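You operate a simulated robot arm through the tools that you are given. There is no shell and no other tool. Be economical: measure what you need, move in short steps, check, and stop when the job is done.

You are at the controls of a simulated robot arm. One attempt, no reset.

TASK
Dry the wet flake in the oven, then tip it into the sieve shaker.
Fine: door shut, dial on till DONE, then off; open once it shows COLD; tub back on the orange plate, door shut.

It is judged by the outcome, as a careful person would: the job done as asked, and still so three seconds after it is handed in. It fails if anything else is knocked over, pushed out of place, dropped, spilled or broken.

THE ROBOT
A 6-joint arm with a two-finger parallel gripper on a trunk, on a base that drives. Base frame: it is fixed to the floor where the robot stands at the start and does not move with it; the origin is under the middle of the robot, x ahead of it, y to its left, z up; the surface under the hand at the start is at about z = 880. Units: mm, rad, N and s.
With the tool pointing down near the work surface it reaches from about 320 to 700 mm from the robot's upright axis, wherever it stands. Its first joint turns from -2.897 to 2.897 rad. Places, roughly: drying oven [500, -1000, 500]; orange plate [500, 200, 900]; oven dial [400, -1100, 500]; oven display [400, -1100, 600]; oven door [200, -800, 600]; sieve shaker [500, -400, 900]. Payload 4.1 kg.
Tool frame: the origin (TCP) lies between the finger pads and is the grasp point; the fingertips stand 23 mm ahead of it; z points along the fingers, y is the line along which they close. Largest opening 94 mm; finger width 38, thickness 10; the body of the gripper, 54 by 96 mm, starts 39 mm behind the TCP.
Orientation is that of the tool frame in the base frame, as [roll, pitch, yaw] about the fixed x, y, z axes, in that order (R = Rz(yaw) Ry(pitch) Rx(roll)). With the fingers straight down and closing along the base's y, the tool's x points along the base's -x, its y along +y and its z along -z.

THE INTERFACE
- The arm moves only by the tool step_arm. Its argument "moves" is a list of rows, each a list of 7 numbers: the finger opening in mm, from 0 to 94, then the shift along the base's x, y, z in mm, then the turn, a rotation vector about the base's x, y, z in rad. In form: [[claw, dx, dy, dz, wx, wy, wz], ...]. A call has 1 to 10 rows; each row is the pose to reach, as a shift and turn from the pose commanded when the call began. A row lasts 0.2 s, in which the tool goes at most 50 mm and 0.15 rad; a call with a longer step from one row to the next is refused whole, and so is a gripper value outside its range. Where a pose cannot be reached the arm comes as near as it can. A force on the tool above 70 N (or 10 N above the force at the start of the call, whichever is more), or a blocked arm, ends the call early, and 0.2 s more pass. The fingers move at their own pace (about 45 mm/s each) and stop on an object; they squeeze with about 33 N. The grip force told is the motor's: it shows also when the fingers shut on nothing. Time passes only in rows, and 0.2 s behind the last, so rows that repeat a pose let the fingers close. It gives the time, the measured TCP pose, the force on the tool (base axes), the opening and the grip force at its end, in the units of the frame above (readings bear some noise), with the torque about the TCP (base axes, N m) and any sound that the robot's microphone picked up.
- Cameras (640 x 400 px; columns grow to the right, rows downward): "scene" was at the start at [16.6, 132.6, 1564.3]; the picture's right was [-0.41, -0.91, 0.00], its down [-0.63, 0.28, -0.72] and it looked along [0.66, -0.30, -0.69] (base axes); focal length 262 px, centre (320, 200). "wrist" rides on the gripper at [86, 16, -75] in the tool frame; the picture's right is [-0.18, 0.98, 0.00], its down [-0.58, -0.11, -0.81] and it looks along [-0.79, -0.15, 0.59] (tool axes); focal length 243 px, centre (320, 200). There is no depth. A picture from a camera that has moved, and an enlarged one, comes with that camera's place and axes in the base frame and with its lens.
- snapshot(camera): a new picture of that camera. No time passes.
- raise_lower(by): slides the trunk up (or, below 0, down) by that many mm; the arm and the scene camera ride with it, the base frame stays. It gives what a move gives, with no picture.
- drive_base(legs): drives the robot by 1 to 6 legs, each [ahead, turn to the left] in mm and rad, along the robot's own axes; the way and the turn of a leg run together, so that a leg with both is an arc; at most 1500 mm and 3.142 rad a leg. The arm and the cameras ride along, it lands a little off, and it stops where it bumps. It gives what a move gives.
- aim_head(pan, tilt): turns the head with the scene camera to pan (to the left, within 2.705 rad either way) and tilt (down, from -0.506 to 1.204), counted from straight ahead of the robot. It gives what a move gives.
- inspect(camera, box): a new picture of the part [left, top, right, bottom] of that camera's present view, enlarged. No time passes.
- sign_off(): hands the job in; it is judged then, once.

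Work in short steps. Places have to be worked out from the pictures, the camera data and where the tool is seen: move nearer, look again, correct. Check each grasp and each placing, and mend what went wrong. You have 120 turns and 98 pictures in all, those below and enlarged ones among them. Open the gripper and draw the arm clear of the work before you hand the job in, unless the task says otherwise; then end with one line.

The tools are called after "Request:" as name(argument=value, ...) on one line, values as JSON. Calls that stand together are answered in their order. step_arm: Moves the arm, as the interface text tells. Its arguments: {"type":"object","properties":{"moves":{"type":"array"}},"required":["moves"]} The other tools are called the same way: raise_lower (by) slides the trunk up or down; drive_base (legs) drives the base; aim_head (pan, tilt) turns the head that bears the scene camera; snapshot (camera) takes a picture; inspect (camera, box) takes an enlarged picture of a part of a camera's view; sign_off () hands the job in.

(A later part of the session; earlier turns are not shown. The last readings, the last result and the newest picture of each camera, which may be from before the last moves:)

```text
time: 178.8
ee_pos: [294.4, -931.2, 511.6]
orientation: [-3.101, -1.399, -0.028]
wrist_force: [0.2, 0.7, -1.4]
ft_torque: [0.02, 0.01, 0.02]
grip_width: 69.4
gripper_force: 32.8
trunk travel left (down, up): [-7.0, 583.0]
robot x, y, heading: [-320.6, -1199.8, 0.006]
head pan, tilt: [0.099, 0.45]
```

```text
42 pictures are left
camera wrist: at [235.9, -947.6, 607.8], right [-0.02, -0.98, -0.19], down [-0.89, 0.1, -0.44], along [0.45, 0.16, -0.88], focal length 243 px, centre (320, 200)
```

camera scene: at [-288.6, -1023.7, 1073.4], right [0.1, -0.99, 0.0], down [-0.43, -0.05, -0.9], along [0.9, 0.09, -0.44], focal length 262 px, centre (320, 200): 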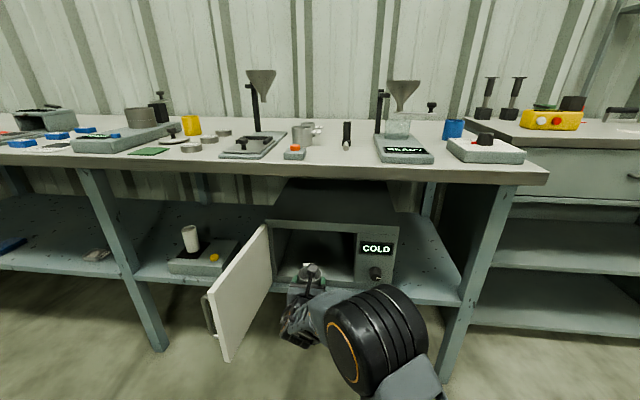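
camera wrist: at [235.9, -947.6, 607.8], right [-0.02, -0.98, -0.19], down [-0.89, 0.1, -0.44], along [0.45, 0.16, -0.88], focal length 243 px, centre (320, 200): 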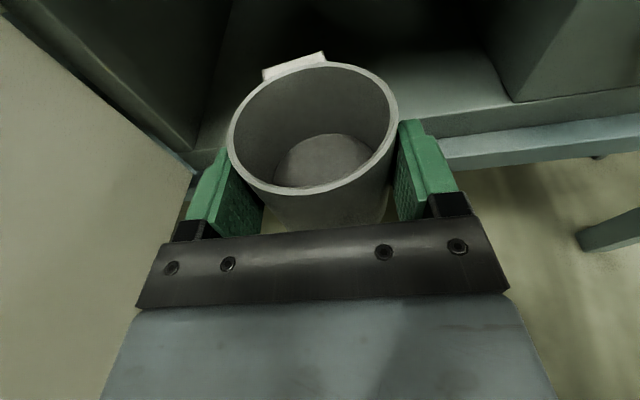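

Aligned with the opening (front x≈380, lip z≈452). Drive in another 145.

Request:
drive_base(legs=[[145, 0]])

Request:
snapshot(camera="wrist")

Request:
inspect(camera="scene", box=[200, 200, 440, 400])

```text
time: 180.1
ee_pos: [440.3, -934.1, 509.2]
orientation: [-3.104, -1.4, -0.032]
wrist_force: [0.0, -0.4, -0.5]
ft_torque: [0.03, 0.04, 0.01]
grip_width: 69.9
gripper_force: 33.6
trunk travel left (down, up): [-7.0, 583.0]
robot x, y, heading: [-175.7, -1197.5, -0.002]
head pan, tilt: [0.099, 0.45]
```

```text
41 pictures are left
camera wrist: at [381.1, -950.3, 607.8], right [-0.03, -0.98, -0.19], down [-0.89, 0.11, -0.44], along [0.45, 0.16, -0.88], focal length 243 px, centre (320, 200)
```

wrist: 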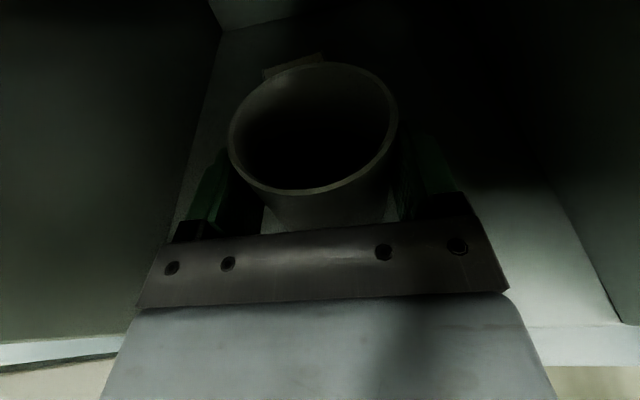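

```text
2.00 times, centred on (320, 300) of scene
camera zoom: at [-143.7, -1023.7, 1073.4], right [0.1, -1.0, 0.0], down [-0.43, -0.04, -0.9], along [0.9, 0.09, -0.44], focal length 524 px, centre (320, 0)
```

zoom: 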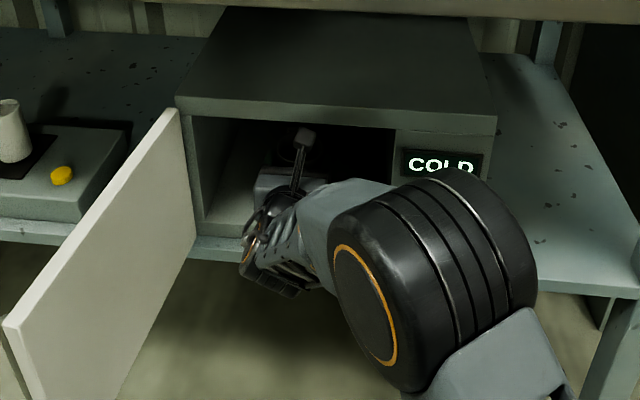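

Inside without contact. Move 18 mm deeper, then lower gently until it stands.

Request:
step_arm(moves=[[60, 9, 0, 0, 0, 0, 0], [60, 18, 0, 0, 0, 0, 0], [60, 18, 0, -4, 0, 0, 0], [60, 18, 0, -8, 0, 0, 0], [60, 18, 0, -11, 0, 0, 0], [60, 18, 0, -11, 0, 0, 0]])

```text
time: 181.5
ee_pos: [458.4, -933.6, 500.6]
orientation: [-3.099, -1.402, -0.042]
wrist_force: [0.2, -0.6, 6.7]
ft_torque: [-0.11, -0.31, 0.0]
grip_width: 69.5
gripper_force: 33.0
trunk travel left (down, up): [-7.0, 583.0]
robot x, y, heading: [-176.3, -1197.5, -0.003]
head pan, tilt: [0.099, 0.45]
```

Contact force 6.7 N at z≈500.6: it stands on the oven floor. Release and back the hand out straight.

Request:
step_arm(moves=[[75, 0, 0, 0, 0, 0, 0], [94, 0, 0, 0, 0, 0, 0], [94, 0, 0, 0, 0, 0, 0], [94, 0, 0, 0, 0, 0, 0], [94, -25, 0, 2, 0, 0, 0], [94, -50, 0, 4, 0, 0, 0], [94, -75, 0, 4, 0, 0, 0]])

Request:
drive_base(legs=[[-250, 0]])

Request:
inspect(camera="scene", box=[200, 150, 440, 300])

```text
time: 183.1
ee_pos: [382.8, -934.1, 501.8]
orientation: [-3.102, -1.401, -0.037]
wrist_force: [-0.5, 0.4, 0.2]
ft_torque: [-0.01, -0.01, -0.03]
grip_width: 94.1
gripper_force: 0.0
trunk travel left (down, up): [-7.0, 583.0]
robot x, y, heading: [-179.5, -1198.1, -0.003]
head pan, tilt: [0.099, 0.45]
```

```text
time: 185.0
ee_pos: [121.9, -933.6, 502.0]
orientation: [-3.102, -1.398, -0.033]
wrist_force: [0.7, -0.4, -0.2]
ft_torque: [-0.03, -0.02, 0.01]
grip_width: 93.8
gripper_force: 0.0
trunk travel left (down, up): [-7.0, 583.0]
robot x, y, heading: [-438.9, -1199.7, -0.002]
head pan, tilt: [0.099, 0.45]
```

```text
2.67 times, centred on (320, 225) of scene
camera zoom: at [-403.9, -1023.3, 1073.5], right [0.1, -1.0, 0.0], down [-0.43, -0.04, -0.9], along [0.9, 0.09, -0.44], focal length 698 px, centre (320, 133)
```

zoom: 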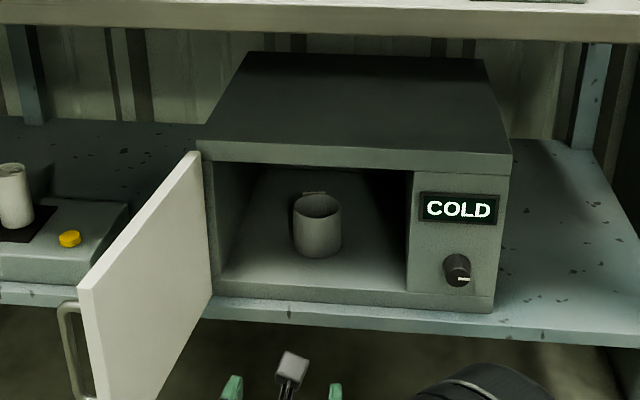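

Tub stands in the oven upright. Next the door: I close the fingers, raise a bit, and drive round to the door's outer side, approaching it obliquely (heading −0.8).

Request:
step_arm(moves=[[0, 0, 0, 20, 0, 0, 0], [0, 0, 0, 40, 0, 0, 0], [0, 0, 0, 45, 0, 0, 0]])

Request:
drive_base(legs=[[-250, 0], [0, 1.571], [1062, 0], [0, -2.37], [330, 0]])

Request:
aim_head(pan=0.0, tilt=0.5)

Request:
snapshot(camera="scene")

Request:
snapshot(camera="wrist")

```text
time: 185.8
ee_pos: [123.6, -934.3, 545.1]
orientation: [-3.105, -1.398, -0.035]
wrist_force: [0.2, 0.6, 0.1]
ft_torque: [-0.01, 0.01, -0.03]
grip_width: 22.8
gripper_force: 0.0
trunk travel left (down, up): [-7.0, 583.0]
robot x, y, heading: [-434.5, -1198.5, 0.003]
head pan, tilt: [0.099, 0.45]
```

```text
time: 203.8
ee_pos: [144.7, -554.5, 544.1]
orientation: [-3.104, -1.4, -0.802]
wrist_force: [0.8, 0.0, 0.1]
ft_torque: [0.0, -0.01, 0.04]
grip_width: 0.0
gripper_force: 33.1
trunk travel left (down, up): [-7.0, 583.0]
robot x, y, heading: [-444.8, -359.6, -0.763]
head pan, tilt: [0.099, 0.45]
```

```text
time: 204.5
ee_pos: [146.8, -554.6, 544.5]
orientation: [-3.103, -1.4, -0.802]
wrist_force: [-0.2, 0.7, 0.7]
ft_torque: [-0.02, -0.02, 0.0]
grip_width: 0.0
gripper_force: 33.2
trunk travel left (down, up): [-7.0, 583.0]
robot x, y, heading: [-443.3, -355.0, -0.766]
head pan, tilt: [0.0, 0.499]
```

```text
38 pictures are left
camera scene: at [-302.8, -259.1, 1069.0], right [-0.69, -0.72, 0.0], down [-0.35, 0.33, -0.88], along [0.63, -0.61, -0.48], focal length 262 px, centre (320, 200)
```

scene: 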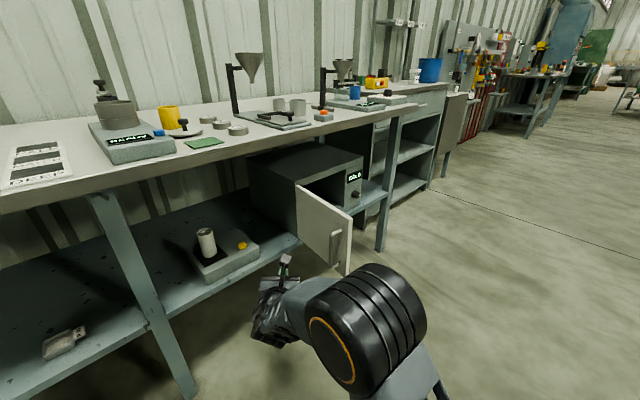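

```text
37 pictures are left
camera wrist: at [92.0, -525.1, 642.0], right [-0.7, -0.69, -0.19], down [-0.57, 0.7, -0.44], along [0.43, -0.2, -0.88], focal length 243 px, centre (320, 200)
```

wrist: 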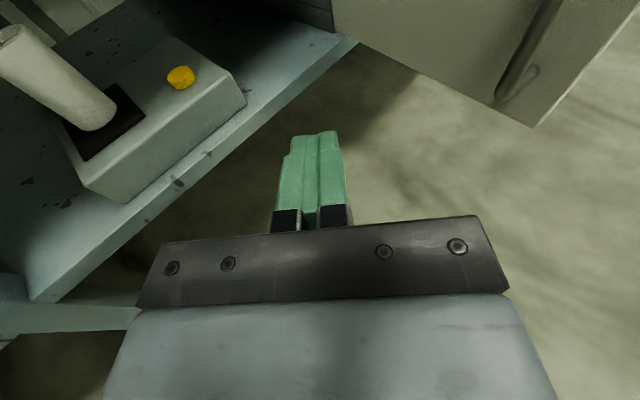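

Hand is outside the door pointing obliquely. I shift it toward the free end side (−x) so it meets the panel about 170 mm from the hinge, then drive ahead 190.

Request:
step_arm(moves=[[0, -30, -4, 0, 0, 0, 0], [0, -60, -8, 0, 0, 0, 0], [0, -92, -12, 0, 0, 0, 0], [0, -92, -12, 0, 0, 0, 0]])

Request:
drive_base(legs=[[190, 0]])

Request:
snapshot(camera="wrist")

```text
time: 205.5
ee_pos: [54.0, -564.9, 545.8]
orientation: [-3.101, -1.398, -0.805]
wrist_force: [0.1, 0.3, 0.1]
ft_torque: [0.0, -0.02, 0.0]
grip_width: 0.0
gripper_force: 33.4
trunk travel left (down, up): [-7.0, 583.0]
robot x, y, heading: [-443.1, -357.4, -0.765]
head pan, tilt: [0.0, 0.499]
```

```text
time: 207.0
ee_pos: [193.4, -696.5, 544.2]
orientation: [-3.104, -1.4, -0.797]
wrist_force: [0.4, 0.6, -0.2]
ft_torque: [0.01, 0.0, 0.02]
grip_width: 0.1
gripper_force: 33.6
trunk travel left (down, up): [-7.0, 583.0]
robot x, y, heading: [-306.4, -490.4, -0.763]
head pan, tilt: [0.0, 0.499]
```

```text
36 pictures are left
camera wrist: at [139.1, -668.1, 642.3], right [-0.7, -0.69, -0.19], down [-0.57, 0.7, -0.44], along [0.43, -0.2, -0.88], focal length 243 px, centre (320, 200)
```

wrist: 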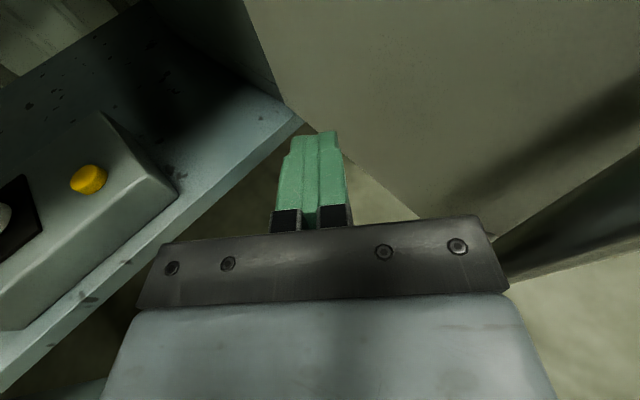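

The body's corner would brush the handle, so I shift +x 30 first and then push along the door's arc.

Request:
step_arm(moves=[[0, 30, -3, 0, 0, 0, 0], [0, 28, -30, 0, 0, 0, 0], [0, 26, -55, 0, 0, 0, 0], [0, 25, -80, 0, 0, 0, 0], [0, 28, -105, 0, 0, 0, 0], [0, 34, -130, 0, 0, 0, 0], [0, 40, -154, 0, 0, 0, 0], [0, 50, -172, 0, 0, 0, 0], [0, 62, -187, 0, 0, 0, 0]])

Request:
snapshot(camera="scene")

```text
time: 209.0
ee_pos: [254.7, -883.0, 545.5]
orientation: [-3.102, -1.401, -0.798]
wrist_force: [0.4, 0.2, 0.6]
ft_torque: [0.01, -0.02, -0.01]
grip_width: 0.0
gripper_force: 33.3
trunk travel left (down, up): [-7.0, 583.0]
robot x, y, heading: [-303.3, -492.6, -0.765]
head pan, tilt: [0.0, 0.499]
```

```text
35 pictures are left
camera scene: at [-164.1, -392.0, 1069.0], right [-0.69, -0.72, 0.0], down [-0.35, 0.33, -0.88], along [0.63, -0.61, -0.48], focal length 262 px, centre (320, 200)
```

scene: 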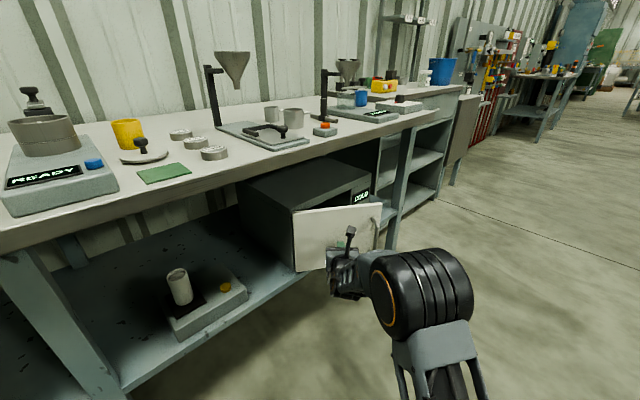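

Door is over half closed. Drive ahead along the heading to push it on, in a modest step.

Request:
drive_base(legs=[[120, 0]])

Request:
snapshot(camera="scene")

```text
time: 210.3
ee_pos: [333.0, -958.5, 544.5]
orientation: [-3.103, -1.398, -0.798]
wrist_force: [-13.3, 7.3, 5.6]
ft_torque: [-0.19, -0.31, 0.09]
grip_width: 0.0
gripper_force: 32.5
trunk travel left (down, up): [-7.0, 583.0]
robot x, y, heading: [-215.1, -571.9, -0.761]
head pan, tilt: [0.0, 0.499]
stopped in leg 1: the force on the tool passed its limit at 91 N (the readings are from after the stop); the commanded pose is now the measured one
```

```text
34 pictures are left
camera scene: at [-83.8, -469.1, 1069.0], right [-0.69, -0.72, 0.0], down [-0.35, 0.33, -0.88], along [0.63, -0.61, -0.48], focal length 262 px, centre (320, 200)
```

scene: 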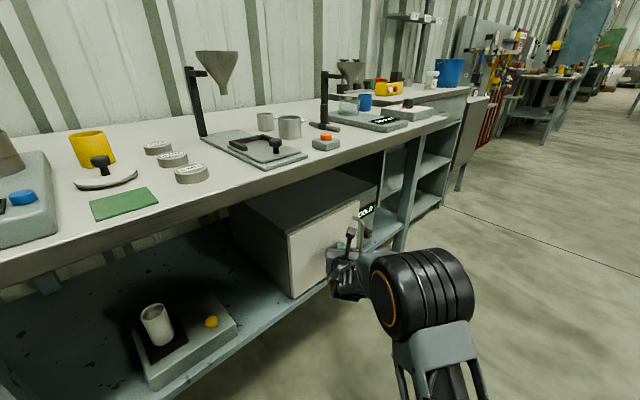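

Door looks closed (stopped by force at the end). I back away, tuck the hand to the working offset, and drive round to face the dial; then look at oven.

Request:
drive_base(legs=[[-300, 0]])

Request:
step_arm(moves=[[40, 10, 40, 0, 0, 0, 0], [40, 20, 80, 0, 0, 0, 0], [40, 30, 125, 0, 0, 0, 0], [40, 36, 160, 0, 0, 0, 0], [40, 41, 188, 0, 0, 0, 0], [40, 41, 188, 0, 0, 0, 0]])

Request:
drive_base(legs=[[0, -0.81], [1031, 0], [0, 1.571]])

Request:
aim_head(pan=0.3, tilt=0.45)

Request:
snapshot(camera="scene")

```text
time: 212.4
ee_pos: [115.0, -743.7, 544.3]
orientation: [-3.108, -1.396, -0.789]
wrist_force: [-0.2, -0.2, 0.6]
ft_torque: [0.01, 0.02, -0.01]
grip_width: 0.1
gripper_force: 33.6
trunk travel left (down, up): [-7.0, 583.0]
robot x, y, heading: [-443.0, -355.4, -0.758]
head pan, tilt: [0.0, 0.499]
```

```text
time: 213.8
ee_pos: [155.9, -557.7, 540.6]
orientation: [-3.107, -1.396, -0.786]
wrist_force: [0.8, 0.3, 0.3]
ft_torque: [-0.02, 0.02, -0.01]
grip_width: 40.1
gripper_force: 0.1
trunk travel left (down, up): [-7.0, 583.0]
robot x, y, heading: [-448.4, -358.5, -0.757]
head pan, tilt: [0.0, 0.499]
```

```text
time: 225.1
ee_pos: [150.1, -1161.1, 540.4]
orientation: [-3.106, -1.397, -0.062]
wrist_force: [-0.4, 0.6, 0.6]
ft_torque: [-0.02, 0.01, -0.04]
grip_width: 40.0
gripper_force: 0.1
trunk travel left (down, up): [-7.0, 583.0]
robot x, y, heading: [-429.6, -1410.5, -0.036]
head pan, tilt: [0.0, 0.499]
```

```text
time: 225.8
ee_pos: [148.3, -1161.2, 540.2]
orientation: [-3.107, -1.399, -0.063]
wrist_force: [0.6, 1.0, 0.2]
ft_torque: [0.02, 0.02, 0.0]
grip_width: 40.0
gripper_force: 0.0
trunk travel left (down, up): [-7.0, 583.0]
robot x, y, heading: [-431.2, -1411.1, -0.032]
head pan, tilt: [0.3, 0.45]
```

```text
33 pictures are left
camera scene: at [-395.8, -1216.8, 1073.4], right [0.26, -0.96, 0.0], down [-0.42, -0.12, -0.9], along [0.87, 0.24, -0.44], focal length 262 px, centre (320, 200)
```

scene: 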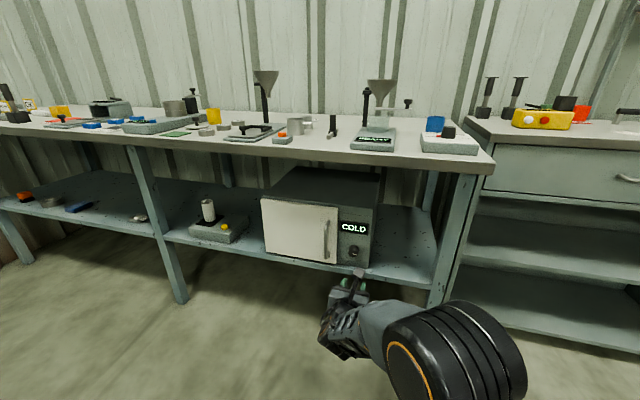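

Door is closed. I zoom in on the door, display and dial to place the knob.

Request:
inspect(camera="scene", box=[250, 180, 410, 290])

```text
3.64 times, centred on (330, 235) of scene
camera zoom: at [-395.8, -1216.8, 1073.4], right [0.26, -0.96, 0.0], down [-0.42, -0.12, -0.9], along [0.87, 0.24, -0.44], focal length 953 px, centre (284, 73)
```

zoom: 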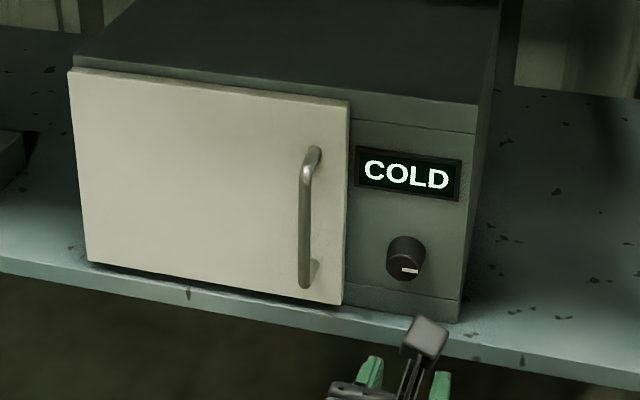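

Knob centre ≈(370,−1129,500), pointer to the right, door shut. Drive ahead 130 and line the hand up level with it, opening 60.

Request:
drive_base(legs=[[130, 0.03]])

Request:
step_arm(moves=[[60, 0, 12, -15, 0, -0.06, 0], [60, 0, 24, -30, 0, -0.13, 0], [60, 0, 30, -40, 0, -0.13, 0], [60, 0, 30, -40, 0, -0.13, 0]])

Request:
snapshot(camera="wrist")

Request:
inspect(camera="scene", box=[250, 200, 410, 310])

```text
time: 227.1
ee_pos: [269.8, -1149.4, 540.8]
orientation: [-3.106, -1.397, -0.035]
wrist_force: [0.2, -0.2, 0.4]
ft_torque: [0.01, 0.0, 0.0]
grip_width: 39.8
gripper_force: 0.1
trunk travel left (down, up): [-7.0, 583.0]
robot x, y, heading: [-303.4, -1409.4, -0.002]
head pan, tilt: [0.3, 0.45]
```

```text
time: 228.1
ee_pos: [270.1, -1117.3, 501.1]
orientation: [-3.003, -1.524, -0.141]
wrist_force: [0.5, 0.1, -1.9]
ft_torque: [0.01, -0.03, -0.02]
grip_width: 60.0
gripper_force: 0.1
trunk travel left (down, up): [-7.0, 583.0]
robot x, y, heading: [-303.4, -1411.2, -0.003]
head pan, tilt: [0.3, 0.45]
```

```text
31 pictures are left
camera wrist: at [199.0, -1133.0, 589.5], right [-0.01, -0.98, -0.19], down [-0.83, 0.11, -0.54], along [0.56, 0.15, -0.82], focal length 243 px, centre (320, 200)
```

wrist: 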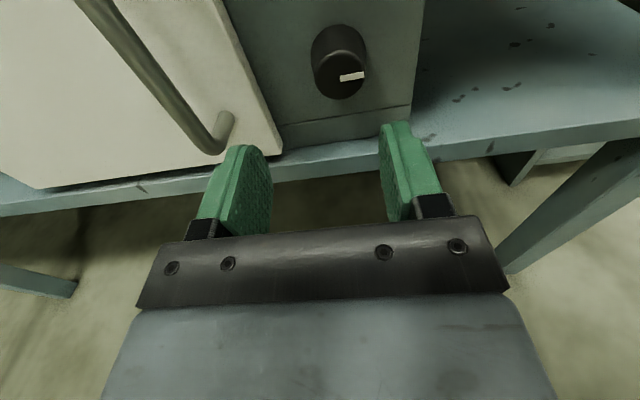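

```text
3.64 times, centred on (330, 255) of scene
camera zoom: at [-273.1, -1218.2, 1073.5], right [0.29, -0.96, 0.0], down [-0.42, -0.13, -0.9], along [0.86, 0.26, -0.44], focal length 953 px, centre (284, 0)
```

zoom: 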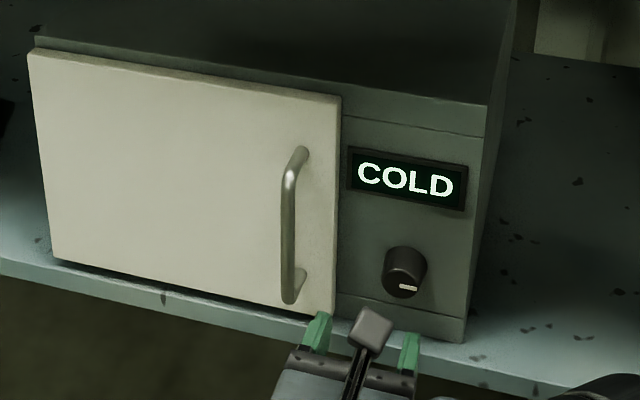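

Knob refined to (368,−1132,495). Align, then advance so the pads straddle it, and close.

Request:
step_arm(moves=[[60, 0, -8, -3, 0, 0, 0], [60, 10, -15, -6, 0, 0, 0], [60, 35, -15, -6, 0, 0, 0], [60, 60, -15, -6, 0, 0, 0], [60, 75, -15, -6, 0, 0, 0], [60, 84, -15, -6, 0, 0, 0], [60, 84, -15, -6, 0, 0, 0]])

Request:
snapshot(camera="wrist")

```text
time: 229.7
ee_pos: [350.8, -1131.9, 494.1]
orientation: [-3.033, -1.527, -0.107]
wrist_force: [-51.6, -4.0, 1.6]
ft_torque: [0.18, -0.93, -1.87]
grip_width: 61.4
gripper_force: 2.1
trunk travel left (down, up): [-7.0, 583.0]
robot x, y, heading: [-303.2, -1413.6, -0.0]
head pan, tilt: [0.3, 0.45]
```

```text
29 pictures are left
camera wrist: at [280.3, -1148.0, 583.5], right [-0.01, -0.98, -0.19], down [-0.83, 0.11, -0.54], along [0.56, 0.15, -0.82], focal length 243 px, centre (320, 200)
```

wrist: 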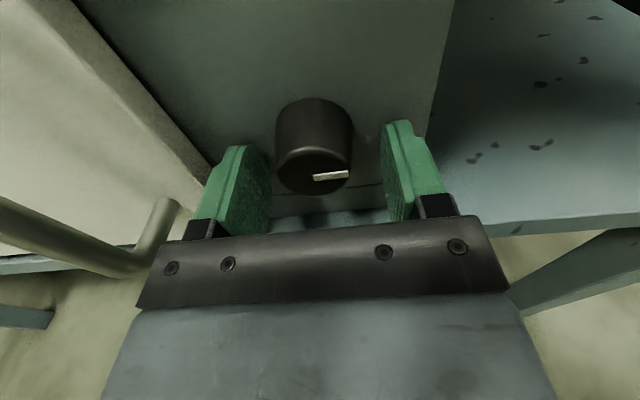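

The right fingertip met the oven face (face x≈374). Back off 6 mm and close on the knob.

Request:
step_arm(moves=[[60, -6, 0, 0, 0, 0, 0], [60, -7, 0, 0, 0, 0, 0], [15, -7, 0, 0, 0, 0, 0], [15, -7, 0, 0, 0, 0, 0], [15, -7, 0, 0, 0, 0, 0]])

Request:
snapshot(camera="wrist")

```text
time: 230.9
ee_pos: [347.3, -1131.7, 494.9]
orientation: [-3.009, -1.526, -0.13]
wrist_force: [10.3, 6.9, 1.8]
ft_torque: [-0.08, 0.31, 0.25]
grip_width: 36.9
gripper_force: 45.2
trunk travel left (down, up): [-7.0, 583.0]
robot x, y, heading: [-304.1, -1409.6, -0.008]
head pan, tilt: [0.3, 0.45]
```

```text
28 pictures are left
camera wrist: at [276.8, -1147.4, 584.0], right [-0.01, -0.98, -0.19], down [-0.83, 0.11, -0.54], along [0.56, 0.15, -0.82], focal length 243 px, centre (320, 200)
```

wrist: 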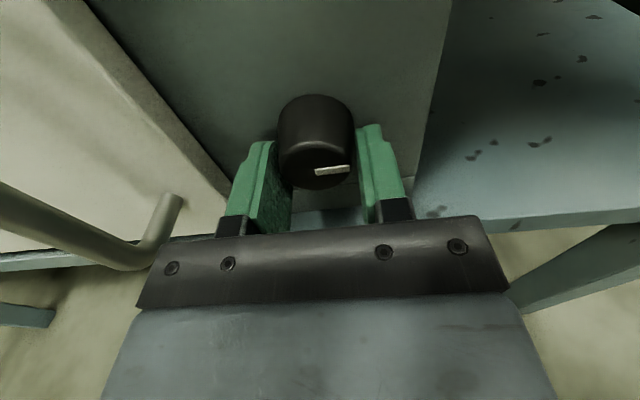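

Knob held. Try turning it clockwise (about +x) in small steps and read the torque.

Request:
step_arm(moves=[[15, 0, 0, 0, 0.12, 0, 0], [15, 0, 0, 0, 0.24, 0, 0], [15, 0, 0, 0, 0.36, 0, 0], [15, 0, 0, 0, 0.36, 0, 0]])

Request:
inspect(camera="scene", box=[290, 200, 410, 300])

```text
time: 231.9
ee_pos: [346.6, -1127.5, 495.7]
orientation: [-1.674, -1.204, -1.447]
wrist_force: [20.6, 42.8, 9.8]
ft_torque: [-0.49, 0.5, 1.05]
grip_width: 36.5
gripper_force: 44.8
trunk travel left (down, up): [-7.0, 583.0]
robot x, y, heading: [-303.4, -1411.5, 0.002]
head pan, tilt: [0.3, 0.45]
```

```text
4.00 times, centred on (350, 250) of scene
camera zoom: at [-273.8, -1216.3, 1073.2], right [0.3, -0.95, 0.0], down [-0.42, -0.13, -0.9], along [0.86, 0.27, -0.44], focal length 1048 px, centre (200, 0)
```

zoom: 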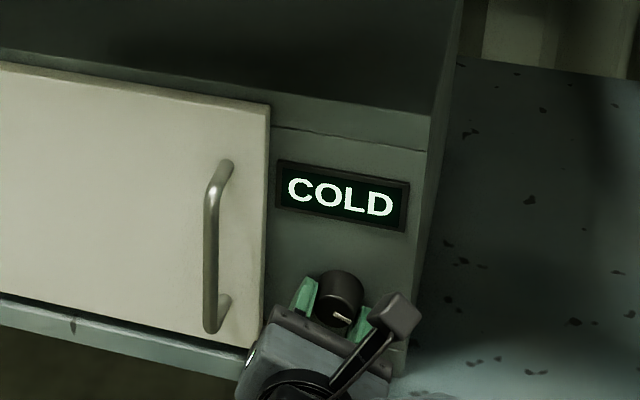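

The knob turns with it; a side force shows the axis is a bit above the TCP. I go on turning clockwise with that offset compensated.

Request:
step_arm(moves=[[15, 0, 4, 1, 0.12, 0, 0], [15, 0, 5, 2, 0.24, 0, 0], [15, 0, 6, 3, 0.36, 0, 0], [15, 0, 7, 3, 0.48, 0, 0], [15, 0, 8, 4, 0.6, 0, 0], [15, 0, 8, 5, 0.72, 0, 0], [15, 0, 9, 6, 0.84, 0, 0], [15, 0, 9, 7, 0.96, 0, 0], [15, 0, 10, 8, 1.08, 0, 0], [15, 0, 10, 9, 1.2, 0, 0]])

Request:
inspect(camera="scene", box=[290, 200, 410, 300])

```text
time: 234.1
ee_pos: [346.7, -1121.3, 505.0]
orientation: [-1.568, -0.004, -1.524]
wrist_force: [-4.6, 21.7, 11.6]
ft_torque: [-0.11, -0.45, 0.15]
grip_width: 36.6
gripper_force: 44.6
trunk travel left (down, up): [-7.0, 583.0]
robot x, y, heading: [-304.3, -1410.2, -0.001]
head pan, tilt: [0.3, 0.45]
```

```text
4.00 times, centred on (350, 250) of scene
camera zoom: at [-274.6, -1217.0, 1073.4], right [0.29, -0.96, 0.0], down [-0.41, -0.13, -0.9], along [0.86, 0.26, -0.43], focal length 1048 px, centre (200, 0)
```

zoom: 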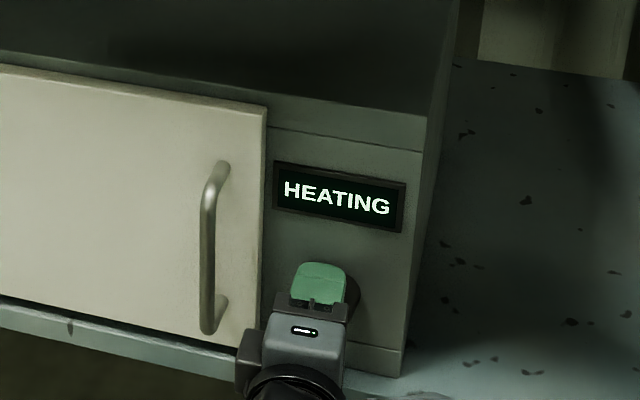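

HEATING. I keep hold of the knob and wait.

Request:
step_arm(moves=[[15, 0, 1, 0, 0, 0, 0], [15, 0, 2, 0, 0, 0, 0], [15, 0, 2, 0, 0, 0, 0], [15, 0, 2, 0, 0, 0, 0], [15, 0, 2, 0, 0, 0, 0], [15, 0, 2, 0, 0, 0, 0], [15, 0, 2, 0, 0, 0, 0], [15, 0, 2, 0, 0, 0, 0], [15, 0, 2, 0, 0, 0, 0], [15, 0, 2, 0, 0, 0, 0]])

Request:
step_arm(moves=[[15, 0, 0, 0, 0, 0, 0], [15, 0, 0, 0, 0, 0, 0], [15, 0, 0, 0, 0, 0, 0], [15, 0, 0, 0, 0, 0, 0], [15, 0, 0, 0, 0, 0, 0], [15, 0, 0, 0, 0, 0, 0], [15, 0, 0, 0, 0, 0, 0], [15, 0, 0, 0, 0, 0, 0], [15, 0, 0, 0, 0, 0, 0], [15, 0, 0, 0, 0, 0, 0]])

Request:
step_arm(moves=[[15, 0, 0, 0, 0, 0, 0], [15, 0, 0, 0, 0, 0, 0], [15, 0, 0, 0, 0, 0, 0], [15, 0, 0, 0, 0, 0, 0], [15, 0, 0, 0, 0, 0, 0], [15, 0, 0, 0, 0, 0, 0], [15, 0, 0, 0, 0, 0, 0], [15, 0, 0, 0, 0, 0, 0], [15, 0, 0, 0, 0, 0, 0], [15, 0, 0, 0, 0, 0, 0]])

Request:
step_arm(moves=[[15, 0, 0, 0, 0, 0, 0], [15, 0, 0, 0, 0, 0, 0], [15, 0, 0, 0, 0, 0, 0], [15, 0, 0, 0, 0, 0, 0], [15, 0, 0, 0, 0, 0, 0], [15, 0, 0, 0, 0, 0, 0], [15, 0, 0, 0, 0, 0, 0], [15, 0, 0, 0, 0, 0, 0], [15, 0, 0, 0, 0, 0, 0], [15, 0, 0, 0, 0, 0, 0]])

Request:
inspect(camera="scene", box=[290, 200, 410, 300])

```text
time: 236.3
ee_pos: [346.1, -1121.0, 504.3]
orientation: [-1.57, -0.004, -1.526]
wrist_force: [4.4, -3.3, 18.4]
ft_torque: [-0.15, -0.47, -0.66]
grip_width: 36.3
gripper_force: 45.1
trunk travel left (down, up): [-7.0, 583.0]
robot x, y, heading: [-304.1, -1411.0, -0.007]
head pan, tilt: [0.3, 0.45]
```

```text
time: 238.5
ee_pos: [347.4, -1121.4, 505.0]
orientation: [-1.567, -0.003, -1.525]
wrist_force: [8.9, -12.3, 18.4]
ft_torque: [-0.13, -0.41, -0.28]
grip_width: 36.5
gripper_force: 45.0
trunk travel left (down, up): [-7.0, 583.0]
robot x, y, heading: [-302.8, -1412.6, -0.001]
head pan, tilt: [0.3, 0.45]
```

```text
time: 240.7
ee_pos: [345.5, -1122.6, 504.7]
orientation: [-1.568, -0.004, -1.529]
wrist_force: [3.4, -16.3, 16.3]
ft_torque: [-0.12, -0.44, -0.57]
grip_width: 36.5
gripper_force: 45.2
trunk travel left (down, up): [-7.0, 583.0]
robot x, y, heading: [-303.5, -1410.8, -0.005]
head pan, tilt: [0.3, 0.45]
```

```text
time: 242.9
ee_pos: [346.9, -1121.8, 504.8]
orientation: [-1.567, -0.004, -1.527]
wrist_force: [1.1, -15.6, 16.1]
ft_torque: [-0.15, -0.37, -0.5]
grip_width: 36.2
gripper_force: 45.3
trunk travel left (down, up): [-7.0, 583.0]
robot x, y, heading: [-301.2, -1407.3, -0.003]
head pan, tilt: [0.3, 0.45]
```

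```text
4.00 times, centred on (350, 250) of scene
camera zoom: at [-274.1, -1219.3, 1073.8], right [0.29, -0.96, 0.0], down [-0.42, -0.13, -0.9], along [0.86, 0.26, -0.43], focal length 1048 px, centre (200, 0)
```

zoom: 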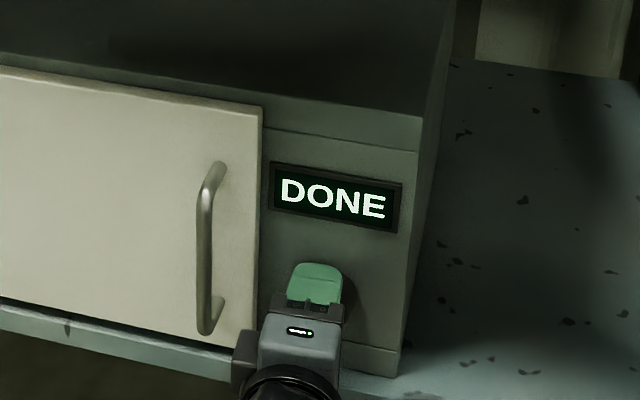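

DONE. Turn the dial back off, counter-clockwise, along the same path.

Request:
step_arm(moves=[[15, 0, -2, -1, -0.14, 0, 0], [15, 0, -3, -3, -0.28, 0, 0], [15, 0, -3, -4, -0.42, 0, 0], [15, 0, -4, -5, -0.56, 0, 0], [15, 0, -5, -6, -0.7, 0, 0], [15, 0, -6, -7, -0.84, 0, 0], [15, 0, -7, -8, -0.98, 0, 0], [15, 0, -8, -9, -1.12, 0, 0], [15, 0, -9, -10, -1.26, 0, 0], [15, 0, -11, -10, -1.4, 0, 0]])

Request:
step_arm(moves=[[15, 0, -1, 0, -0.1, 0, 0], [15, 0, -1, 0, -0.18, 0, 0], [15, 0, -1, 0, -0.18, 0, 0]])

Request:
inspect(camera="scene", box=[290, 200, 410, 300])

```text
time: 245.1
ee_pos: [346.5, -1129.2, 494.9]
orientation: [-1.816, -1.402, -1.322]
wrist_force: [2.4, 19.6, 20.5]
ft_torque: [-0.28, 0.16, 0.73]
grip_width: 36.7
gripper_force: 45.0
trunk travel left (down, up): [-7.0, 583.0]
robot x, y, heading: [-300.7, -1408.1, -0.006]
head pan, tilt: [0.3, 0.45]
```

```text
time: 245.9
ee_pos: [345.7, -1132.4, 496.1]
orientation: [2.807, -1.528, 0.337]
wrist_force: [7.3, 20.3, 15.9]
ft_torque: [0.23, -0.52, 0.57]
grip_width: 36.3
gripper_force: 44.7
trunk travel left (down, up): [-7.0, 583.0]
robot x, y, heading: [-300.7, -1409.4, -0.007]
head pan, tilt: [0.3, 0.45]
```

```text
4.00 times, centred on (350, 250) of scene
camera zoom: at [-273.9, -1217.5, 1073.4], right [0.29, -0.96, 0.0], down [-0.42, -0.13, -0.9], along [0.86, 0.26, -0.43], focal length 1048 px, centre (200, 0)
```

zoom: 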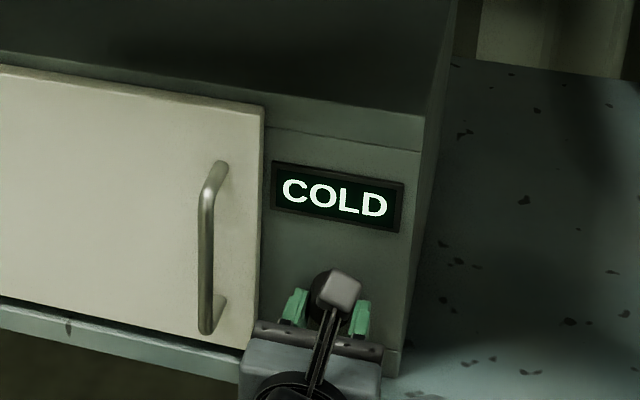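

It already reads COLD. Release the knob and back out, then check.

Request:
step_arm(moves=[[60, 0, 0, 0, 0, 0, 0], [60, 0, 0, 0, 0, 0, 0], [60, -25, 0, 0, 0, 0, 0], [60, -50, 0, 0, 0, 0, 0], [60, -80, 0, 0, 0, 0, 0], [60, -100, 0, 0, 0, 0, 0], [60, -100, 0, 0, 0, 0, 0]])

Request:
inspect(camera="scene", box=[230, 180, 410, 300])

```text
time: 247.5
ee_pos: [246.0, -1130.1, 495.4]
orientation: [2.839, -1.523, 0.3]
wrist_force: [-0.5, -0.1, -0.3]
ft_torque: [0.02, -0.02, 0.02]
grip_width: 60.0
gripper_force: 0.0
trunk travel left (down, up): [-7.0, 583.0]
robot x, y, heading: [-308.4, -1415.5, -0.003]
head pan, tilt: [0.3, 0.45]
```

```text
3.33 times, centred on (320, 240) of scene
camera zoom: at [-273.1, -1217.9, 1073.5], right [0.29, -0.96, 0.0], down [-0.42, -0.13, -0.9], along [0.86, 0.26, -0.44], focal length 873 px, centre (320, 67)
```

zoom: 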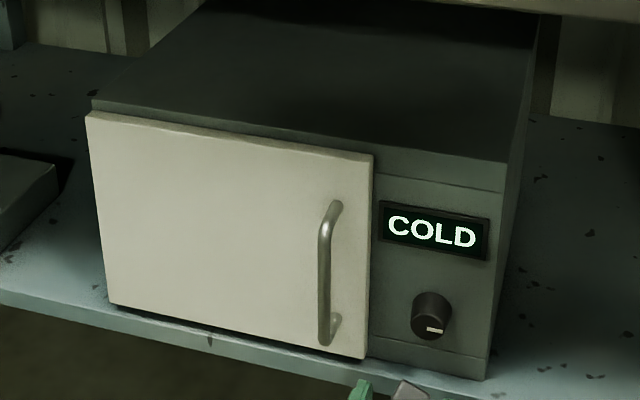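

Dial off, COLD, door still shut. Next the handle bar at ≈(325,−1043, z 490–630). I shift the robot 165 to the left to have reach for the whole door swing.

Request:
drive_base(legs=[[0, 1.571], [165, 0], [0, -1.571]])

Request:
step_arm(moves=[[60, 0, -20, 15, 0, 0, 0], [60, 0, -40, 30, 0, 0, 0], [60, 0, -60, 45, 0, 0, 0], [60, 0, -78, 60, 0, 0, 0], [60, 0, -78, 60, 0, 0, 0]])

Request:
snapshot(camera="wrist")

```text
time: 256.6
ee_pos: [255.5, -980.2, 495.5]
orientation: [2.84, -1.524, 0.273]
wrist_force: [-0.4, -0.2, -0.8]
ft_torque: [0.0, -0.01, 0.0]
grip_width: 60.0
gripper_force: 0.1
trunk travel left (down, up): [-7.0, 583.0]
robot x, y, heading: [-300.8, -1246.9, -0.032]
head pan, tilt: [0.3, 0.45]
```

```text
time: 257.8
ee_pos: [255.0, -1059.2, 558.4]
orientation: [2.84, -1.522, 0.276]
wrist_force: [-0.1, -0.3, -0.8]
ft_torque: [0.0, 0.0, -0.03]
grip_width: 60.2
gripper_force: 0.0
trunk travel left (down, up): [-7.0, 583.0]
robot x, y, heading: [-299.3, -1248.1, -0.03]
head pan, tilt: [0.3, 0.45]
```

```text
22 pictures are left
camera wrist: at [183.1, -1071.7, 648.0], right [-0.03, -0.98, -0.17], down [-0.83, 0.12, -0.55], along [0.56, 0.12, -0.82], focal length 243 px, centre (320, 200)
```

wrist: 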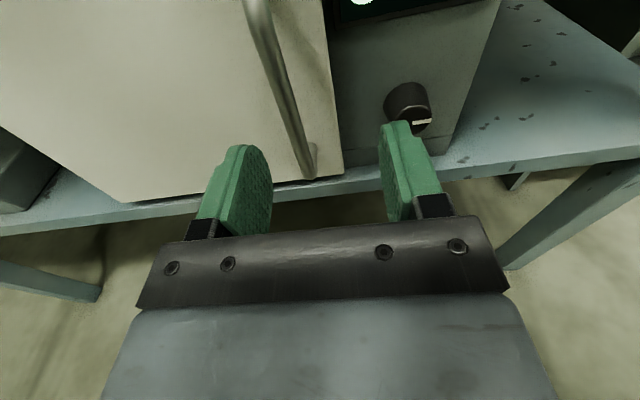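

Bar at about (325,−1040). Align and advance, then close on the bar.

Request:
step_arm(moves=[[60, 0, 19, 0, 0, 0, 0], [60, 25, 19, 0, 0, 0, 0], [60, 50, 19, 0, 0, 0, 0], [60, 66, 19, 0, 0, 0, 0], [60, 66, 19, 0, 0, 0, 0], [5, 66, 19, 0, 0, 0, 0], [5, 66, 19, 0, 0, 0, 0], [5, 66, 19, 0, 0, 0, 0], [5, 66, 19, 0, 0, 0, 0]])

Request:
snapshot(camera="wrist")

```text
time: 259.8
ee_pos: [320.1, -1041.9, 557.8]
orientation: [2.918, -1.523, 0.194]
wrist_force: [-3.4, -6.6, -0.5]
ft_torque: [1.71, -0.45, 0.48]
grip_width: 12.4
gripper_force: 45.0
trunk travel left (down, up): [-7.0, 583.0]
robot x, y, heading: [-303.7, -1254.3, -0.029]
head pan, tilt: [0.3, 0.45]
```

```text
21 pictures are left
camera wrist: at [249.2, -1053.6, 646.9], right [-0.04, -0.98, -0.17], down [-0.83, 0.13, -0.55], along [0.56, 0.12, -0.82], focal length 243 px, centre (320, 200)
```

wrist: 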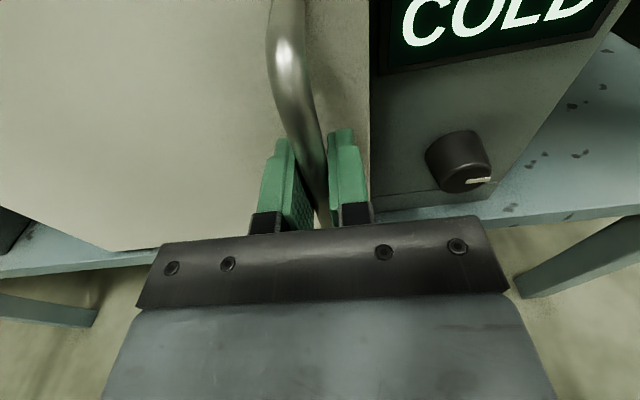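

Bar gripped. Pull the door open along its arc, first part.

Request:
step_arm(moves=[[5, -16, 4, 0, 0, 0, 0], [5, -33, 10, 0, 0, 0, 0], [5, -49, 17, 0, 0, 0, 0], [5, -64, 25, 0, 0, 0, 0], [5, -78, 34, 0, 0, 0, 0], [5, -92, 43, 0, 0, 0, 0], [5, -105, 54, 0, 0, 0, 0], [5, -118, 66, 0, 0, 0, 0]])

```text
time: 261.3
ee_pos: [229.7, -1005.8, 557.7]
orientation: [3.015, -1.53, 0.075]
wrist_force: [-7.5, -16.0, 10.2]
ft_torque: [1.88, 0.24, -0.34]
grip_width: 15.1
gripper_force: 45.0
trunk travel left (down, up): [-7.0, 583.0]
robot x, y, heading: [-299.2, -1251.9, -0.038]
head pan, tilt: [0.3, 0.45]
stopped in row 7: the force on the tool passed its limit at 72 N (the readings are from after the stop); the commanded pose is now the measured one
```

It came about 0.4 rad and stopped on force. I look before going on.

Request:
snapshot(camera="wrist")

```text
20 pictures are left
camera wrist: at [158.2, -1016.8, 646.5], right [-0.06, -0.98, -0.18], down [-0.82, 0.15, -0.55], along [0.56, 0.12, -0.82], focal length 243 px, centre (320, 200)
```

wrist: 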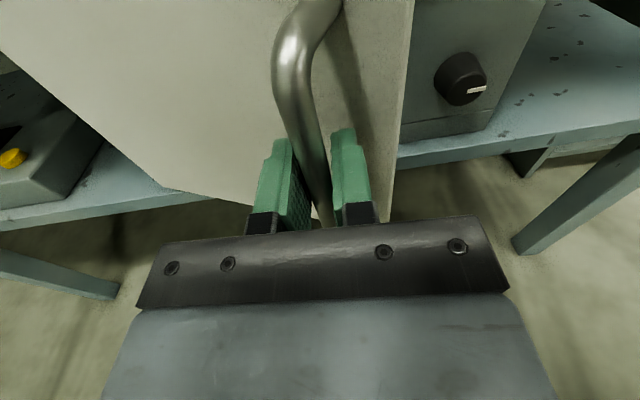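

Door is swinging; the true arc is a bit flatter. Go on with corrected arc.

Request:
step_arm(moves=[[5, -13, 8, 0, 0, 0, 0], [5, -25, 17, 0, 0, 0, 0], [5, -37, 27, 0, 0, 0, 0], [5, -48, 38, 0, 0, 0, 0], [5, -58, 49, 0, 0, 0, 0], [5, -68, 61, 0, 0, 0, 0], [5, -76, 73, 0, 0, 0, 0], [5, -84, 86, 0, 0, 0, 0], [5, -91, 99, 0, 0, 0, 0], [5, -97, 113, 0, 0, 0, 0]])

```text
time: 263.5
ee_pos: [133.2, -890.0, 556.1]
orientation: [2.912, -1.528, 0.186]
wrist_force: [4.5, 2.3, 17.6]
ft_torque: [1.69, -0.56, 0.18]
grip_width: 16.1
gripper_force: 45.1
trunk travel left (down, up): [-7.0, 583.0]
robot x, y, heading: [-301.8, -1249.8, -0.036]
head pan, tilt: [0.3, 0.45]
```

Smooth. Continue the arc to about fully open.

Request:
step_arm(moves=[[5, -5, 14, 0, 0, 0, 0], [5, -10, 29, 0, 0, 0, 0], [5, -14, 43, 0, 0, 0, 0], [5, -17, 58, 0, 0, 0, 0], [5, -19, 73, 0, 0, 0, 0], [5, -20, 88, 0, 0, 0, 0], [5, -20, 103, 0, 0, 0, 0], [5, -19, 119, 0, 0, 0, 0], [5, -18, 134, 0, 0, 0, 0], [5, -16, 149, 0, 0, 0, 0]])

Request:
snapshot(camera="scene")

```text
time: 265.7
ee_pos: [117.0, -740.3, 555.1]
orientation: [2.882, -1.523, 0.217]
wrist_force: [-2.2, 1.5, 7.5]
ft_torque: [1.74, -1.22, 0.4]
grip_width: 12.1
gripper_force: 45.2
trunk travel left (down, up): [-7.0, 583.0]
robot x, y, heading: [-299.5, -1246.1, -0.036]
head pan, tilt: [0.3, 0.45]
```

```text
19 pictures are left
camera scene: at [-266.5, -1057.7, 1073.5], right [0.26, -0.96, 0.0], down [-0.42, -0.11, -0.9], along [0.87, 0.24, -0.43], focal length 262 px, centre (320, 200)
```

scene: 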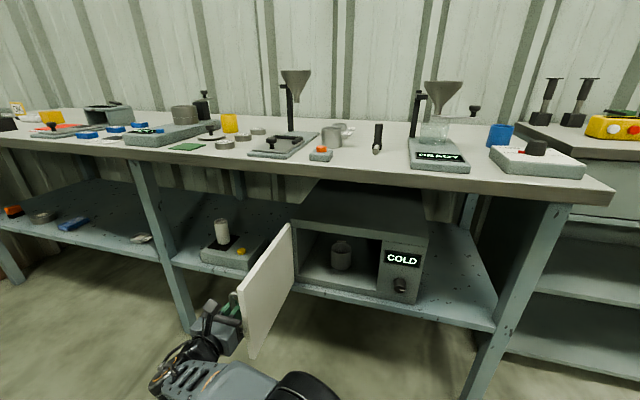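

Door open at about 90°, tub visible inside. Release the bar and draw straight back.

Request:
step_arm(moves=[[40, 0, 0, 0, 0, 0, 0], [40, 0, 0, 0, 0, 0, 0], [40, -30, 0, 0, 0, 0, 0], [40, -60, 0, 0, 0, 0, 0], [40, -90, -10, 0, 0, 0, 0]])

Request:
drive_base(legs=[[-260, 0.03]])

Request:
step_arm(moves=[[94, 15, -40, -5, 0, 0, 0], [94, 30, -80, -15, 0, 0, 0], [94, 45, -120, -25, 0, 0, 0], [94, 60, -160, -35, 0, 0.04, 0], [94, 75, -200, -45, 0, 0.08, 0], [94, 90, -225, -52, 0, 0.12, 0], [94, 90, -225, -52, 0, 0.12, 0]])

```text
time: 266.9
ee_pos: [27.0, -749.8, 558.2]
orientation: [2.858, -1.523, 0.241]
wrist_force: [0.4, -0.1, 0.2]
ft_torque: [0.03, -0.01, 0.0]
grip_width: 40.0
gripper_force: 0.1
trunk travel left (down, up): [-7.0, 583.0]
robot x, y, heading: [-303.4, -1249.1, -0.039]
head pan, tilt: [0.3, 0.45]
```

```text
time: 268.8
ee_pos: [-251.5, -735.4, 558.0]
orientation: [2.874, -1.524, 0.251]
wrist_force: [-0.6, 0.2, 0.5]
ft_torque: [-0.01, 0.02, -0.01]
grip_width: 40.1
gripper_force: 0.1
trunk travel left (down, up): [-7.0, 583.0]
robot x, y, heading: [-563.3, -1239.4, -0.005]
head pan, tilt: [0.3, 0.45]
```

```text
time: 270.4
ee_pos: [-160.8, -960.5, 507.6]
orientation: [3.058, -1.403, 0.071]
wrist_force: [-0.9, -0.1, 0.2]
ft_torque: [-0.01, 0.0, 0.0]
grip_width: 93.9
gripper_force: 0.0
trunk travel left (down, up): [-7.0, 583.0]
robot x, y, heading: [-565.0, -1244.7, -0.008]
head pan, tilt: [0.3, 0.45]
```

Hand level again. Centre on the tub's line (y≈−934), extend, and drive up to the oven mouth.

Request:
step_arm(moves=[[94, 30, 10, 0, 0, 0, 0], [94, 60, 20, 0, 0, 0, 0], [94, 90, 27, -4, 0, 0, 0.01], [94, 120, 27, -5, 0, 0, 0.015], [94, 140, 27, -5, 0, 0, 0.015], [94, 140, 27, -5, 0, 0, 0.015]])

Request:
drive_base(legs=[[350, 0.005]])

Request:
snapshot(camera="wrist")

```text
time: 271.8
ee_pos: [-21.3, -932.3, 501.2]
orientation: [3.053, -1.404, 0.088]
wrist_force: [-0.2, 0.3, -0.1]
ft_torque: [0.0, 0.01, -0.01]
grip_width: 93.9
gripper_force: 0.0
trunk travel left (down, up): [-7.0, 583.0]
robot x, y, heading: [-568.1, -1241.2, -0.004]
head pan, tilt: [0.3, 0.45]
```

```text
time: 274.0
ee_pos: [328.9, -940.6, 501.8]
orientation: [3.057, -1.406, 0.082]
wrist_force: [0.1, 0.0, 0.3]
ft_torque: [-0.02, 0.02, -0.03]
grip_width: 93.8
gripper_force: 0.1
trunk travel left (down, up): [-7.0, 583.0]
robot x, y, heading: [-218.5, -1246.7, -0.01]
head pan, tilt: [0.3, 0.45]
```

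```text
18 pictures are left
camera wrist: at [270.0, -952.9, 599.2], right [-0.03, -0.99, -0.17], down [-0.89, 0.11, -0.44], along [0.45, 0.13, -0.88], focal length 243 px, centre (320, 200)
```

wrist: 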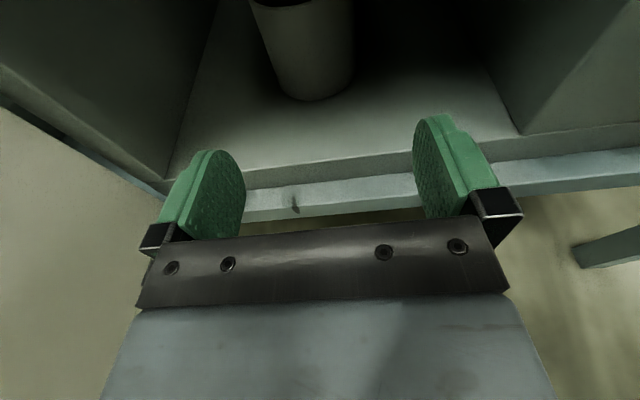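

Tub is in line (≈(466,−934)). Drive 60 more, then arm in with a 7 mm shift left.

Request:
drive_base(legs=[[60, 0]])

Request:
step_arm(moves=[[94, 5, 4, 0, 0, 0, 0], [94, 20, 7, 0, 0, 0, 0], [94, 35, 7, 0, 0, 0, 0], [94, 48, 7, 0, 0, 0, 0], [94, 48, 7, 0, 0, 0, 0]])

Request:
snapshot(camera="wrist")

```text
time: 275.0
ee_pos: [389.7, -937.7, 502.0]
orientation: [3.057, -1.405, 0.083]
wrist_force: [0.1, -0.5, 0.1]
ft_torque: [-0.03, -0.02, -0.01]
grip_width: 94.2
gripper_force: 0.0
trunk travel left (down, up): [-7.0, 583.0]
robot x, y, heading: [-158.4, -1250.0, -0.01]
head pan, tilt: [0.3, 0.45]
```

```text
time: 276.2
ee_pos: [438.0, -932.7, 501.8]
orientation: [3.053, -1.406, 0.085]
wrist_force: [0.9, 0.0, -0.1]
ft_torque: [-0.02, 0.01, 0.03]
grip_width: 94.0
gripper_force: 0.1
trunk travel left (down, up): [-7.0, 583.0]
robot x, y, heading: [-158.8, -1246.5, -0.011]
head pan, tilt: [0.3, 0.45]
```

```text
17 pictures are left
camera wrist: at [378.7, -946.4, 599.3], right [-0.03, -0.99, -0.17], down [-0.89, 0.1, -0.44], along [0.45, 0.13, -0.88], focal length 243 px, centre (320, 200)
```

wrist: 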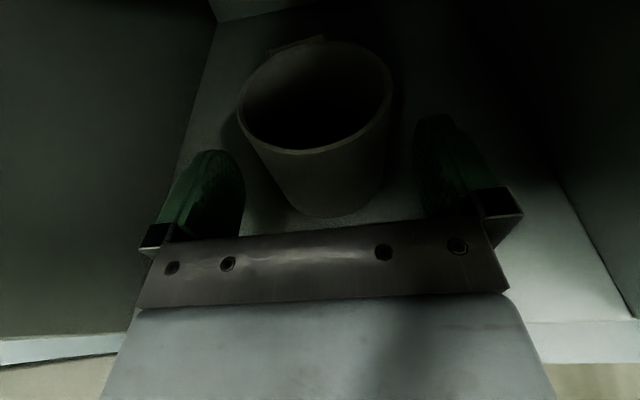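

Same view as before the first grip; advance 25 mm and close.

Request:
step_arm(moves=[[94, 13, 0, 0, 0, 0, 0], [94, 25, 0, 0, 0, 0, 0], [94, 25, 0, 0, 0, 0, 0], [60, 25, 0, 0, 0, 0, 0], [60, 25, 0, 0, 0, 0, 0], [60, 25, 0, 0, 0, 0, 0], [60, 25, 0, 5, 0, 0, 0], [60, 25, 0, 10, 0, 0, 0], [60, 25, 0, 10, 0, 0, 0]])

```text
time: 278.2
ee_pos: [461.3, -932.4, 511.7]
orientation: [3.054, -1.402, 0.083]
wrist_force: [-1.3, 0.3, -0.8]
ft_torque: [0.0, 0.0, 0.0]
grip_width: 69.4
gripper_force: 33.1
trunk travel left (down, up): [-7.0, 583.0]
robot x, y, heading: [-157.6, -1251.2, -0.014]
head pan, tilt: [0.3, 0.45]
```

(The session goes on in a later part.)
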